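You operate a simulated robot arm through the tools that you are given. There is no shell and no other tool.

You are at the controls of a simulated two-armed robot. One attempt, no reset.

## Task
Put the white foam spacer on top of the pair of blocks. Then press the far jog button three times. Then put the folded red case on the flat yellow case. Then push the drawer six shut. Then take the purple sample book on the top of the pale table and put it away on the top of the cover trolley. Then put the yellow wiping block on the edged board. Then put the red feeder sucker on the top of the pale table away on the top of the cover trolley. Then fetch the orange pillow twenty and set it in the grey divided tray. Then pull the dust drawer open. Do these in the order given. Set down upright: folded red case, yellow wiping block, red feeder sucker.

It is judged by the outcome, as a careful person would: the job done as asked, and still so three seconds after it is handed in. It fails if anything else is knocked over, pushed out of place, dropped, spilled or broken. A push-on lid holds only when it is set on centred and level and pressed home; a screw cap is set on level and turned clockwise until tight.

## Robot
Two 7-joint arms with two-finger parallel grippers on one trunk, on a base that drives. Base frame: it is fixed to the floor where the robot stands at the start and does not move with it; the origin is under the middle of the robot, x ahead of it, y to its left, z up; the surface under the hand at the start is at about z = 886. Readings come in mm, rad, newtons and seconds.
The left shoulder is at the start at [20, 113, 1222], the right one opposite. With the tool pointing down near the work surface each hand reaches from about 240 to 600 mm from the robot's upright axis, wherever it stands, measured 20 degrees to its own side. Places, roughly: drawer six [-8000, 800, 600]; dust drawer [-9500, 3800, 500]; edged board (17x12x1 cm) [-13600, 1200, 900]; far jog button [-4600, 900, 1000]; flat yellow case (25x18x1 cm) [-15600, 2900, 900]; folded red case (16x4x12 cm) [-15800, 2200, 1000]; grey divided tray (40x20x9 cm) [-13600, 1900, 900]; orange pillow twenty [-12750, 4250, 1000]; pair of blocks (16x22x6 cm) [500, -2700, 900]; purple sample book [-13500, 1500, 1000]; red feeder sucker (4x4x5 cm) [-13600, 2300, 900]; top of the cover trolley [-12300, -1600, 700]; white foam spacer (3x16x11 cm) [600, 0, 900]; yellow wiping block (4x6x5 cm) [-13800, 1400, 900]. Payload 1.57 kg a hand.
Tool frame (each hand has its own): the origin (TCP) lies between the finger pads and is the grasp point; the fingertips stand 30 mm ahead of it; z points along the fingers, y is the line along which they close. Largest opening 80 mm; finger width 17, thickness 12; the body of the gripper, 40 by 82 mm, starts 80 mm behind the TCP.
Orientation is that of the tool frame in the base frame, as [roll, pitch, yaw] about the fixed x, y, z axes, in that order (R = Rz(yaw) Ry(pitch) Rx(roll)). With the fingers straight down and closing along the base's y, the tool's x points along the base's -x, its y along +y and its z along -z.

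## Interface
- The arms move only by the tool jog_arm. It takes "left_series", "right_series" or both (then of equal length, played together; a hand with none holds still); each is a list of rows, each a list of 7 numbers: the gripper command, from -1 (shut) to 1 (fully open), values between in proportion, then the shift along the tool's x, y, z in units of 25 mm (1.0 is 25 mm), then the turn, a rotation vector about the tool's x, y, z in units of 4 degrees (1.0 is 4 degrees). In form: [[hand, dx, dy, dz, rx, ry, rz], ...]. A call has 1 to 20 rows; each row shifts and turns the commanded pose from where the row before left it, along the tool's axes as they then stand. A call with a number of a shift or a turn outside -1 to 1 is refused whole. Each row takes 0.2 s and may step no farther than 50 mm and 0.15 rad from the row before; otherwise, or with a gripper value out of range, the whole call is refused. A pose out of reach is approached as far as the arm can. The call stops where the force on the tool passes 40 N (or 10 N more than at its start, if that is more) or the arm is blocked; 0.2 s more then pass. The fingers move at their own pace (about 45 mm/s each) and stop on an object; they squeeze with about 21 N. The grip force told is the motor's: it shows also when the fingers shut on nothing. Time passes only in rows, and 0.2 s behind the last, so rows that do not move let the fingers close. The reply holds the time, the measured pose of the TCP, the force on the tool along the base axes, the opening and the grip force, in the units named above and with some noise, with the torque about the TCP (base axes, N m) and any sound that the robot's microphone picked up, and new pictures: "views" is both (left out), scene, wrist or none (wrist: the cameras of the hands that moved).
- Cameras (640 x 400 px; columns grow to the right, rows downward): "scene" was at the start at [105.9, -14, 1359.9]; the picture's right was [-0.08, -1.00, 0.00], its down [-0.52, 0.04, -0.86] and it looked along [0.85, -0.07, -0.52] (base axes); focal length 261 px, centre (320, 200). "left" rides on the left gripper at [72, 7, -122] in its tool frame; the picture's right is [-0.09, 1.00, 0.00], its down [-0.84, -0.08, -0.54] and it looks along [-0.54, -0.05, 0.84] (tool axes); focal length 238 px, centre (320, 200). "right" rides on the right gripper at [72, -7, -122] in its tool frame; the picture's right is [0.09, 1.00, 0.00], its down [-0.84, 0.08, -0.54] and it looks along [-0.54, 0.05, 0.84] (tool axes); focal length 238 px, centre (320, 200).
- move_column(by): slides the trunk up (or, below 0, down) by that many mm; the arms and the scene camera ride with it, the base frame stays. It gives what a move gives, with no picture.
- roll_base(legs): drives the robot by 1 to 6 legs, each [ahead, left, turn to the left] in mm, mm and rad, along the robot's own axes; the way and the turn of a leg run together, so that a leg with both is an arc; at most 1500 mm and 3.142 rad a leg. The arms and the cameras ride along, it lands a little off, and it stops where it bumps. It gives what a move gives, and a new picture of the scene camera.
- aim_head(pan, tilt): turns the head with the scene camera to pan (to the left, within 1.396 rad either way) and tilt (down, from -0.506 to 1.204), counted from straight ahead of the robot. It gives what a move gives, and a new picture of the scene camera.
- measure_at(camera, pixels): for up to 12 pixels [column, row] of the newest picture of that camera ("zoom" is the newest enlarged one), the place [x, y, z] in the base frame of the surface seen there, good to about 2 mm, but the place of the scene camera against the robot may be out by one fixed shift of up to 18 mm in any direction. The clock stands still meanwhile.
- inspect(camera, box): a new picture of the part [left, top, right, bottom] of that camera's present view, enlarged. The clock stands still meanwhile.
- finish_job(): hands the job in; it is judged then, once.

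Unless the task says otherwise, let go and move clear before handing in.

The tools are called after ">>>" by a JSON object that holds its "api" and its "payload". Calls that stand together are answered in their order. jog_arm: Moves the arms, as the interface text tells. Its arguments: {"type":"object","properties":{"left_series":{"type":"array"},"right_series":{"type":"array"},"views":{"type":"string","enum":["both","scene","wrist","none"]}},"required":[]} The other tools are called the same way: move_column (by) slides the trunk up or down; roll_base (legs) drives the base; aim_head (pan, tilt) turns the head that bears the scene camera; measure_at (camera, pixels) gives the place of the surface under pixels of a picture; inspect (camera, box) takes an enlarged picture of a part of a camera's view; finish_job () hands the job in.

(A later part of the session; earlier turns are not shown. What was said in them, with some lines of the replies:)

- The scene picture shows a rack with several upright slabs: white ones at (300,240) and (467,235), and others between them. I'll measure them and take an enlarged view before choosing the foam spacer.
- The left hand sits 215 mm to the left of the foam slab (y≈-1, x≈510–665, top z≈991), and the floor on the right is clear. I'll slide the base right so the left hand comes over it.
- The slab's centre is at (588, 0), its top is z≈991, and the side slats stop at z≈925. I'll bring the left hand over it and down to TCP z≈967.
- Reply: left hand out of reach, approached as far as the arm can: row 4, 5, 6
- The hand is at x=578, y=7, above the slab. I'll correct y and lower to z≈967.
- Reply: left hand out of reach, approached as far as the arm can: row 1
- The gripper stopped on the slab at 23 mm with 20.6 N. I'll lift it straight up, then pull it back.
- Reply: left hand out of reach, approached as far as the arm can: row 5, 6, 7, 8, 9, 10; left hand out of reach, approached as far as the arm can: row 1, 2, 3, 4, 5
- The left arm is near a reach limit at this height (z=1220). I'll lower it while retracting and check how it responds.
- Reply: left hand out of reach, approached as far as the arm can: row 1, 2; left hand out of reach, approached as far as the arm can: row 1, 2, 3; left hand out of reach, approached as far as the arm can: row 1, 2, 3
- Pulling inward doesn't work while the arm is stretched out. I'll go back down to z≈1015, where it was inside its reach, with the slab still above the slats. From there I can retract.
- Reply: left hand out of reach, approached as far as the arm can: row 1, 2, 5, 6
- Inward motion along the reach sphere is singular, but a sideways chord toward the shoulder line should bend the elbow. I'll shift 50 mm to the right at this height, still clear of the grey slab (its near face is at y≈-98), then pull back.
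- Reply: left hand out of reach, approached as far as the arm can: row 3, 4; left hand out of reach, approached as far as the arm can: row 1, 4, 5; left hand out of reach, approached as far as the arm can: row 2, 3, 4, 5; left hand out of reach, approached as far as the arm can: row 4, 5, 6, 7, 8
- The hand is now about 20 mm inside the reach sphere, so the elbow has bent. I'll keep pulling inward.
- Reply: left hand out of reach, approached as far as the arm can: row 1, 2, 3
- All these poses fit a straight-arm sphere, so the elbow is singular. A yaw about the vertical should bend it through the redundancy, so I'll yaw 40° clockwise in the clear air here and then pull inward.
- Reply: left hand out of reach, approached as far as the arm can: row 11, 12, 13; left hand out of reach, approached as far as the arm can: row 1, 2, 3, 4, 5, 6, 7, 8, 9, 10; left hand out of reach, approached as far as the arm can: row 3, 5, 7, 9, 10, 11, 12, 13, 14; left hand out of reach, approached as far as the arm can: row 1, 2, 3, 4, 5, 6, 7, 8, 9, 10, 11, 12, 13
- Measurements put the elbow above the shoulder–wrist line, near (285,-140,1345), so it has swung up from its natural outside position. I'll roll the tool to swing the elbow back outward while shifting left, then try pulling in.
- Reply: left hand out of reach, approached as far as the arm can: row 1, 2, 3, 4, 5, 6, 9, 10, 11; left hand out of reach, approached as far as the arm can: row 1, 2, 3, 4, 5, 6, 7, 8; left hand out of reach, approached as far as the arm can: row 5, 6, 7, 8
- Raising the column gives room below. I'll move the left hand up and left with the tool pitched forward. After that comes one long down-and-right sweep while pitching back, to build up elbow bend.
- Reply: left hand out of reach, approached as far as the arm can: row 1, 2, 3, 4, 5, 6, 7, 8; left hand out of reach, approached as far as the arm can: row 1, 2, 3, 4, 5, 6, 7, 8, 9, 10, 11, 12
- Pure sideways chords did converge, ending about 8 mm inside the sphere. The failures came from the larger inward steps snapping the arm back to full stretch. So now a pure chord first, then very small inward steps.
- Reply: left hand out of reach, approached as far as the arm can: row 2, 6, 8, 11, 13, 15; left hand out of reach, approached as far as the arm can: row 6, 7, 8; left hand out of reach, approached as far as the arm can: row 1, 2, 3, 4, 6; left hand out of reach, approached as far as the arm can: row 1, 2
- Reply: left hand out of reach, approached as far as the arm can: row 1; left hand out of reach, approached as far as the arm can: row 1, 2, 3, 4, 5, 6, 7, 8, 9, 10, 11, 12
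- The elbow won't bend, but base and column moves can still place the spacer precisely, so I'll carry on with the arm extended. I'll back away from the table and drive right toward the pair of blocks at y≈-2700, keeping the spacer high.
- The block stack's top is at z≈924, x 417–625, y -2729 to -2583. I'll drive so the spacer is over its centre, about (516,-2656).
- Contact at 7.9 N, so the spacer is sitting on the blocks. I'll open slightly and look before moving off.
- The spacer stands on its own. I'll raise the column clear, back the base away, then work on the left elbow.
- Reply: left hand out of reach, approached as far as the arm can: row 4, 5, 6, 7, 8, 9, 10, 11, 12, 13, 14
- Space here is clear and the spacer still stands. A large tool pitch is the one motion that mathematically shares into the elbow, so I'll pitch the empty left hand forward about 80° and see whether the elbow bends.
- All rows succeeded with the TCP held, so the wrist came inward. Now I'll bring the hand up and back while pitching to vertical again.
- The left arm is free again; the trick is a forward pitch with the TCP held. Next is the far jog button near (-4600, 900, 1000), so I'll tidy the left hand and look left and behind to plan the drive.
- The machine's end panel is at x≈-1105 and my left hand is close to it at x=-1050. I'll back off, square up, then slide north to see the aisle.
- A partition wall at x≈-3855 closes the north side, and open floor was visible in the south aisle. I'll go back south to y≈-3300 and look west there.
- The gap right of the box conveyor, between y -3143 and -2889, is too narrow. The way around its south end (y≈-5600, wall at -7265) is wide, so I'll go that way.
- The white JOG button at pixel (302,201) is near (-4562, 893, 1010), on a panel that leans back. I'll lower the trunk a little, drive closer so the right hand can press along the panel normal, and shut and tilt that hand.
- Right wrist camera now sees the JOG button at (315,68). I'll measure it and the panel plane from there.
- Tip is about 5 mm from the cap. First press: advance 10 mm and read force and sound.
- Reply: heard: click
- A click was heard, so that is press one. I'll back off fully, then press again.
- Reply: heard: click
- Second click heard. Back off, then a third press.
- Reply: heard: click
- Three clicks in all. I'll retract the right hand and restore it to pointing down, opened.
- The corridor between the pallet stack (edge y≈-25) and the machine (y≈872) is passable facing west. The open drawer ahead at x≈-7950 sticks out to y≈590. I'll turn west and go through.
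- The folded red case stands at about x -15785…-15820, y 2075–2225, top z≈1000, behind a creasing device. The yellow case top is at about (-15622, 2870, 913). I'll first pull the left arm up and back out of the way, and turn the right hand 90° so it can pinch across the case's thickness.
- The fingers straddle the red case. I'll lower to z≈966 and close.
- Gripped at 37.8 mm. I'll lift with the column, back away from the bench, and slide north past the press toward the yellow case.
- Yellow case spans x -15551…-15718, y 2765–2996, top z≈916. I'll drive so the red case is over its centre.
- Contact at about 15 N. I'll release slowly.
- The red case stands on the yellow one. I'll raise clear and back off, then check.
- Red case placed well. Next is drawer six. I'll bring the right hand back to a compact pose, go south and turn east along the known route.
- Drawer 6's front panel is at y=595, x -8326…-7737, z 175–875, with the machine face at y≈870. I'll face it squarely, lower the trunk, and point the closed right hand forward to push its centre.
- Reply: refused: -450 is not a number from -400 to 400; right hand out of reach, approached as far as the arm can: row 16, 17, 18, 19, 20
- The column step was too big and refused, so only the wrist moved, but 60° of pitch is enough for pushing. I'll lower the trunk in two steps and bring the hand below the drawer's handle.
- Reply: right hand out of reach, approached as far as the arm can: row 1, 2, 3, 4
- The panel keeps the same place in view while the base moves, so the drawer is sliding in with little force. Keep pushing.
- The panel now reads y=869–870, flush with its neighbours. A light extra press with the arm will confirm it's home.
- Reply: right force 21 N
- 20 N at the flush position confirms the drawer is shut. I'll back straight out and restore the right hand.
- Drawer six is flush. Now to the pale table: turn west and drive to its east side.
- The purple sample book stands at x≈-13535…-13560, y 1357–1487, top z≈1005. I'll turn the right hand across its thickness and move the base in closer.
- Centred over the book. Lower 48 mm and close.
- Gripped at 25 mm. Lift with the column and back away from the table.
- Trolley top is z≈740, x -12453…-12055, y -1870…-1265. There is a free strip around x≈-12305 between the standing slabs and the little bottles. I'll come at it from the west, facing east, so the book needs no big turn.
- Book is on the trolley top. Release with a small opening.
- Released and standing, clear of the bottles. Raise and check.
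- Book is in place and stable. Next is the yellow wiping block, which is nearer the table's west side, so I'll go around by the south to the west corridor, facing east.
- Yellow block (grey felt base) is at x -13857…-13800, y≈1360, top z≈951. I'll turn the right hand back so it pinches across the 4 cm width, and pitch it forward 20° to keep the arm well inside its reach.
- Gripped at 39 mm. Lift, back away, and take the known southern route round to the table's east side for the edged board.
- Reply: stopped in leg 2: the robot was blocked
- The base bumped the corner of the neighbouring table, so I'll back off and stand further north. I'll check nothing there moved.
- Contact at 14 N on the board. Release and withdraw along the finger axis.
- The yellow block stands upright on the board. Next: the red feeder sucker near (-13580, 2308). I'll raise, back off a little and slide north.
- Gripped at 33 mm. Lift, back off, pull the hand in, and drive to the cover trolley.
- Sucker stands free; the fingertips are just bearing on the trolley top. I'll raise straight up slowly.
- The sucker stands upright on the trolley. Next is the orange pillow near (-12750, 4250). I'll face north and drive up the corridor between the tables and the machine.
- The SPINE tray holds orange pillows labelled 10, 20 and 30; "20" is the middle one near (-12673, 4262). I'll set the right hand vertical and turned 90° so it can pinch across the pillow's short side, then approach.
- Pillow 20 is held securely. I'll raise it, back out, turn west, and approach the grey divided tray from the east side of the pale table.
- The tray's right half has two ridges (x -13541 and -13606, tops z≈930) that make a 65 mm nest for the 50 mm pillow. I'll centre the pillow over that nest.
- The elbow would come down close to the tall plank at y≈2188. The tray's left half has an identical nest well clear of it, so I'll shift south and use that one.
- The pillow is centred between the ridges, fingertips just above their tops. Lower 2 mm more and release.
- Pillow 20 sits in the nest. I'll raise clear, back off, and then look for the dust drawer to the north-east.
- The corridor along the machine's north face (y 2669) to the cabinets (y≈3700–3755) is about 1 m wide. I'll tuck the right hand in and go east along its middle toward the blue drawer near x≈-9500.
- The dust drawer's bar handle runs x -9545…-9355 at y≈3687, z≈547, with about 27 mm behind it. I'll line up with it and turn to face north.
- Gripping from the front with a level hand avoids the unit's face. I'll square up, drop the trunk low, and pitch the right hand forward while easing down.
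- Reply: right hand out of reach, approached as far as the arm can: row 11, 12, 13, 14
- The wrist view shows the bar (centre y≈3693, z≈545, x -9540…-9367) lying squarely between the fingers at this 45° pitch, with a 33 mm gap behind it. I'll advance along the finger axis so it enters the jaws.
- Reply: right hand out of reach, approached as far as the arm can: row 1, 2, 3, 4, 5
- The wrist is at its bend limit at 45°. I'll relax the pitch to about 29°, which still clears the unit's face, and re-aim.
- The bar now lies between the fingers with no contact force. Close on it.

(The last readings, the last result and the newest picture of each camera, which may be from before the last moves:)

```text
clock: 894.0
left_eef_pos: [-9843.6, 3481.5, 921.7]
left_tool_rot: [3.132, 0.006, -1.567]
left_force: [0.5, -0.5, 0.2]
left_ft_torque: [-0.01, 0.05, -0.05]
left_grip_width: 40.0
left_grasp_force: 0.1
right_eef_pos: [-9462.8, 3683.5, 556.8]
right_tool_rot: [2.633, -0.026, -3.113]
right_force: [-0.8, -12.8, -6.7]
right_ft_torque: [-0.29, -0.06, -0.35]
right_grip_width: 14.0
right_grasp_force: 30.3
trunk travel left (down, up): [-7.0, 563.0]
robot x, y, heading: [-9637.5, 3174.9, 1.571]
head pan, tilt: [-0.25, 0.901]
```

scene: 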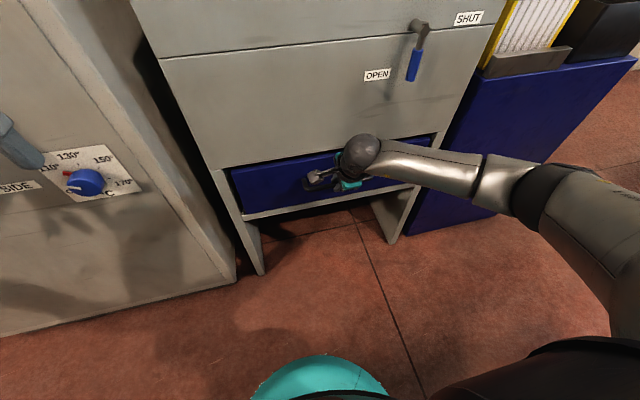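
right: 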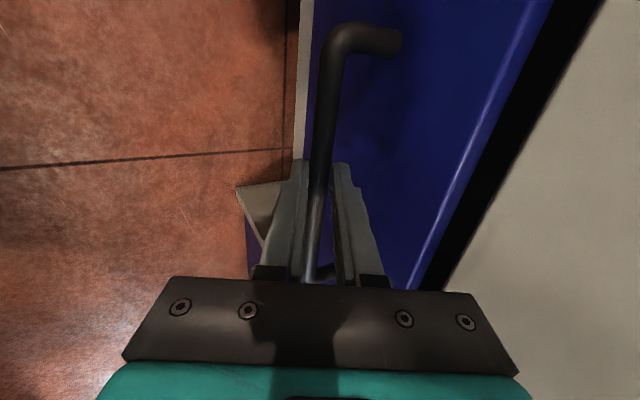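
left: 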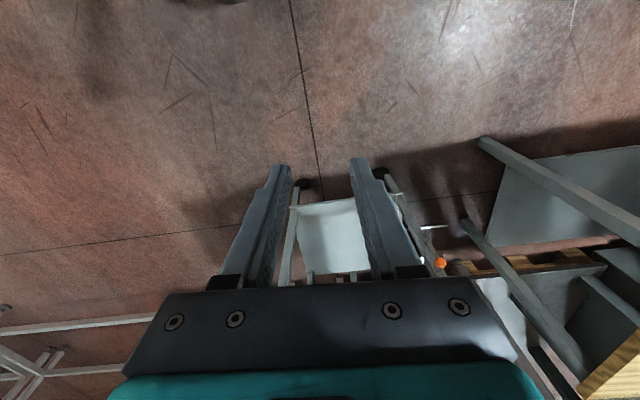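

Gripped (14 mm). Pull by backing the base.

>>> {"api": "roll_base", "payload": {"legs": [[-80, 0, 0]]}}

>>> {"api": "measure_at", "payload": {"camera": "scene", "pixels": [[260, 190], [410, 150], [300, 150], [240, 200]]}}

```text
clock: 895.0
left_eef_pos: [-9843.1, 3401.0, 922.3]
left_tool_rot: [3.133, 0.001, -1.568]
left_force: [-0.4, 0.2, -0.2]
left_ft_torque: [-0.05, -0.02, -0.02]
left_grip_width: 40.1
left_grasp_force: 0.1
right_eef_pos: [-9461.2, 3605.8, 559.6]
right_tool_rot: [2.629, -0.025, -3.111]
right_force: [-1.1, -0.8, -12.4]
right_ft_torque: [-0.1, 0.48, -0.02]
right_grip_width: 14.1
right_grasp_force: 29.8
trunk travel left (down, up): [-7.0, 563.0]
robot x, y, heading: [-9633.3, 3094.4, 1.573]
head pan, tilt: [-0.25, 0.901]
```

scene: 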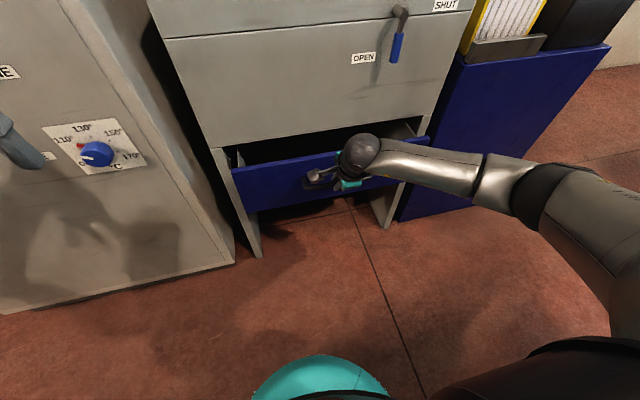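

```text
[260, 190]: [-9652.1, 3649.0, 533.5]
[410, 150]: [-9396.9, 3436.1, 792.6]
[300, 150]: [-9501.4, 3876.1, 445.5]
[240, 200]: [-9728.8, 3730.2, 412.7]
```

The drawer is sliding out, with its front now at y≈3649. Continue backing.

>>> {"api": "roll_base", "payload": {"legs": [[-110, 0, 0]]}}

>>> {"api": "measure_at", "payload": {"camera": "scene", "pixels": [[260, 190], [240, 200], [280, 205], [300, 150]]}}

```text
clock: 896.2
left_eef_pos: [-9843.6, 3292.1, 922.0]
left_tool_rot: [3.133, 0.004, -1.566]
left_force: [-0.6, -0.1, 0.2]
left_ft_torque: [0.01, 0.02, 0.02]
left_grip_width: 39.8
left_grasp_force: 0.0
right_eef_pos: [-9462.1, 3497.2, 559.4]
right_tool_rot: [2.631, -0.022, -3.111]
right_force: [1.7, -0.4, -3.8]
right_ft_torque: [0.04, 0.39, -0.16]
right_grip_width: 13.6
right_grasp_force: 30.6
trunk travel left (down, up): [-7.0, 563.0]
robot x, y, heading: [-9635.8, 2986.5, 1.574]
head pan, tilt: [-0.25, 0.901]
```

scene: 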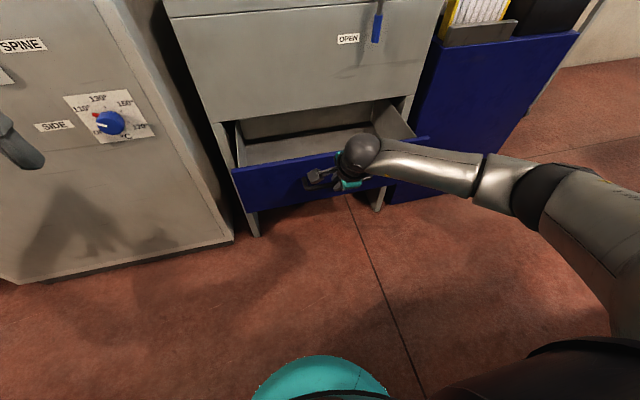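

```text
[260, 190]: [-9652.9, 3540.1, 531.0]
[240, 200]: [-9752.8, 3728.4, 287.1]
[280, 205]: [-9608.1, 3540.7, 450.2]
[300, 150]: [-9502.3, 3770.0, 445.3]
```

>>> {"api": "roll_base", "payload": {"legs": [[-45, 0, 0]]}}

>>> {"api": "inspect", "payload": {"camera": "scene", "box": [180, 60, 480, 260]}}

```text
clock: 897.1
left_eef_pos: [-9844.6, 3247.4, 922.3]
left_tool_rot: [3.132, 0.007, -1.567]
left_force: [-0.1, -0.4, 0.1]
left_ft_torque: [0.02, 0.02, 0.02]
left_grip_width: 39.8
left_grasp_force: 0.1
right_eef_pos: [-9461.6, 3452.1, 559.5]
right_tool_rot: [2.629, -0.025, -3.111]
right_force: [-0.9, -0.6, -0.2]
right_ft_torque: [0.03, 0.19, -0.21]
right_grip_width: 13.8
right_grasp_force: 30.3
trunk travel left (down, up): [-7.0, 563.0]
robot x, y, heading: [-9633.1, 2945.3, 1.571]
head pan, tilt: [-0.25, 0.901]
```

scene: 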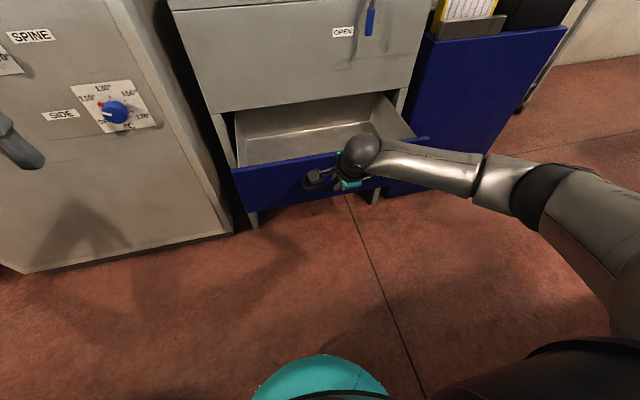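

```text
2.00 times, centred on (330, 160) of scene
```

zoom: 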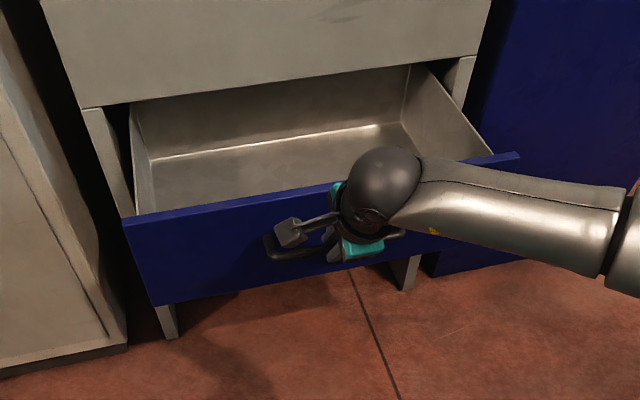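

>>> {"api": "measure_at", "payload": {"camera": "zoom", "pixels": [[250, 120], [250, 145], [260, 180], [140, 150], [450, 100], [200, 230]]}}

>>> {"api": "jog_arm", "payload": {"right_series": [[-1, 0, -0.6, -0.33, 0, 0, 0], [-1, 0, -0.6, -0.33, 0, 0, 0]], "views": "none"}}

```text
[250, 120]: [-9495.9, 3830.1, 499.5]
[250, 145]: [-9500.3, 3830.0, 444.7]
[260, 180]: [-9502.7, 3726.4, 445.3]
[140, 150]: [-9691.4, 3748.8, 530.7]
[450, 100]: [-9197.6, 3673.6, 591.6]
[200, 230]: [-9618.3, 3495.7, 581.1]
```

```text
clock: 897.7
left_eef_pos: [-9843.1, 3250.0, 921.4]
left_tool_rot: [3.135, 0.004, -1.565]
left_force: [0.0, 0.4, -0.2]
left_ft_torque: [-0.03, 0.0, 0.0]
left_grip_width: 40.1
left_grasp_force: 0.0
right_eef_pos: [-9462.5, 3421.1, 560.8]
right_tool_rot: [2.626, -0.026, -3.113]
right_force: [-2.5, 20.8, -9.3]
right_ft_torque: [0.26, 0.38, -0.07]
right_grip_width: 13.7
right_grasp_force: 30.6
trunk travel left (down, up): [-7.0, 563.0]
robot x, y, heading: [-9636.3, 2945.3, 1.574]
head pan, tilt: [-0.25, 0.901]
```

The pull now meets a firm stop (20.8 N) after about 263 mm of travel, so the drawer is fully open. Release and withdraw along the finger axis.

>>> {"api": "jog_arm", "payload": {"right_series": [[-0.6, 0, 0, 0, 0, 0, 0], [-0.1, 0, 0, 0, 0, 0, 0], [-0.1, 0, 0, 0, 0, 0, 0]], "views": "wrist"}}

```text
clock: 898.5
left_eef_pos: [-9844.3, 3248.1, 922.6]
left_tool_rot: [3.133, 0.002, -1.568]
left_force: [-0.7, -0.6, 0.0]
left_ft_torque: [0.0, -0.01, -0.03]
left_grip_width: 40.0
left_grasp_force: 0.0
right_eef_pos: [-9462.6, 3418.3, 559.2]
right_tool_rot: [2.631, -0.024, -3.111]
right_force: [0.3, 0.3, 0.5]
right_ft_torque: [0.03, -0.01, 0.0]
right_grip_width: 35.9
right_grasp_force: 0.0
trunk travel left (down, up): [-7.0, 563.0]
robot x, y, heading: [-9634.1, 2941.1, 1.574]
head pan, tilt: [-0.25, 0.901]
```

right: 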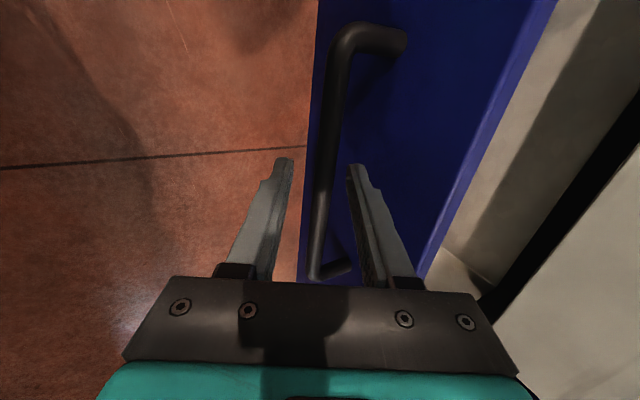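

>>> {"api": "jog_arm", "payload": {"right_series": [[-0.1, 0, 0, -0.8, 0, 0, 0], [-0.1, 0, 0, -1, 0, 0, 0], [-0.1, 0, 0, -1, 0, 0, 0], [-0.1, 0, 0, -1, 0, 0, 0], [-0.1, 0, 0, -1, 0, 0, 0], [-0.1, 0, 0, -1, 0, 0, 0]]}}

>>> {"api": "measure_at", "payload": {"camera": "scene", "pixels": [[250, 190], [270, 200], [400, 160]]}}

```text
clock: 899.9
left_eef_pos: [-9843.2, 3249.0, 922.5]
left_tool_rot: [3.133, 0.006, -1.568]
left_force: [0.8, -0.8, 0.1]
left_ft_torque: [0.0, -0.02, -0.02]
left_grip_width: 40.1
left_grasp_force: 0.0
right_eef_pos: [-9456.4, 3346.8, 684.5]
right_tool_rot: [2.63, -0.025, -3.112]
right_force: [-0.5, 0.3, 0.0]
right_ft_torque: [-0.01, 0.0, -0.01]
right_grip_width: 36.1
right_grasp_force: 0.1
trunk travel left (down, up): [-7.0, 563.0]
robot x, y, heading: [-9633.5, 2941.0, 1.572]
head pan, tilt: [-0.25, 0.901]
```

scene: 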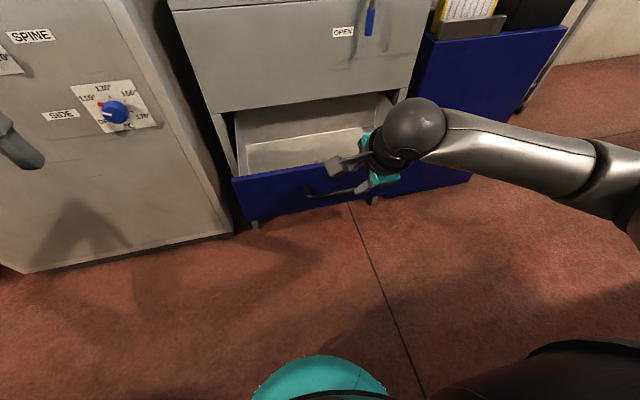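
right: 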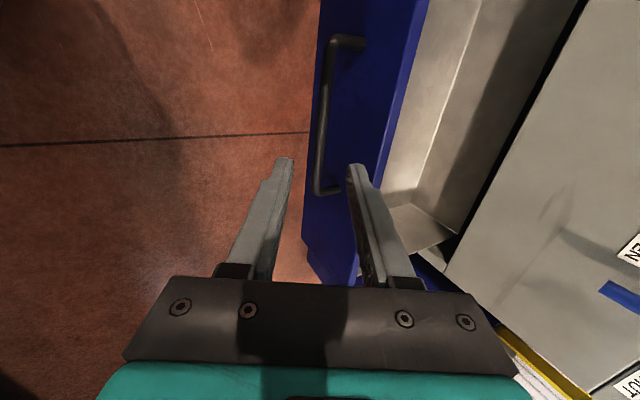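

```text
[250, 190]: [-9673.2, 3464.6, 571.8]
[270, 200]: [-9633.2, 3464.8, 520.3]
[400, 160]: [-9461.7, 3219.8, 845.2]
```

The drawer front now sits at y≈3465, about 268 mm out, and the hand is free. I'll raise the trunk to be well clear before handing in.

>>> {"api": "move_column", "payload": {"by": 200}}

>>> {"api": "inspect", "payload": {"camera": "scene", "box": [160, 60, 520, 300]}}

```text
clock: 902.1
left_eef_pos: [-9843.9, 3248.3, 1121.8]
left_tool_rot: [3.131, 0.003, -1.568]
left_force: [0.4, -0.9, -0.4]
left_ft_torque: [0.01, -0.04, -0.02]
left_grip_width: 40.0
left_grasp_force: 0.0
right_eef_pos: [-9456.6, 3347.3, 883.1]
right_tool_rot: [2.63, -0.025, -3.11]
right_force: [-0.6, 0.3, -0.3]
right_ft_torque: [0.02, 0.0, -0.01]
right_grip_width: 36.5
right_grasp_force: 0.0
trunk travel left (down, up): [-207.0, 363.0]
robot x, y, heading: [-9638.0, 2942.8, 1.571]
head pan, tilt: [-0.25, 0.901]
```

```text
1.67 times, centred on (340, 180) of scene
```

zoom: 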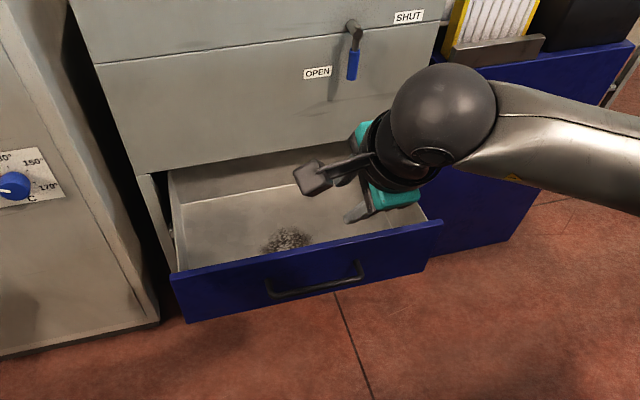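

The dust drawer stands fully open with the dust pile visible inside, and both hands are clear. Every step has been done in the order given, so I'm handing in.

>>> {"api": "finish_job", "payload": {}}

```text
The job is handed in.
```

All nine steps are done in the order you gave, and the job is handed in. I don't have the judge's result.

1. **White foam spacer:** it stands on its edge on top of the pair of blocks.
2. **Far jog button:** I pressed it three times and heard a click each time.
3. **Folded red case:** it stands upright near the middle of the flat yellow case.
4. **Drawer six:** it is shut flush with its neighbours, and it held when I pressed it with about 20 N.
5. **Purple sample book:** it stands on the top of the cover trolley.
6. **Yellow wiping block:** it is upright, near the middle of the edged board.
7. **Red feeder sucker:** it is upright on the top of the cover trolley.
8. **Orange pillow twenty:** it lies between the two ridges in one half of the grey divided tray. The fingers would not fit between the ridges, so I let it go about 2 cm above the tray floor. It landed flat.
9. **Dust drawer:** it is pulled out about 27 cm, as far as it goes.

While lining up for the edged board, the base bumped the corner of the table next to the pale table. The two tables and the things on them looked undisturbed afterwards. I saw nothing else knocked or moved.
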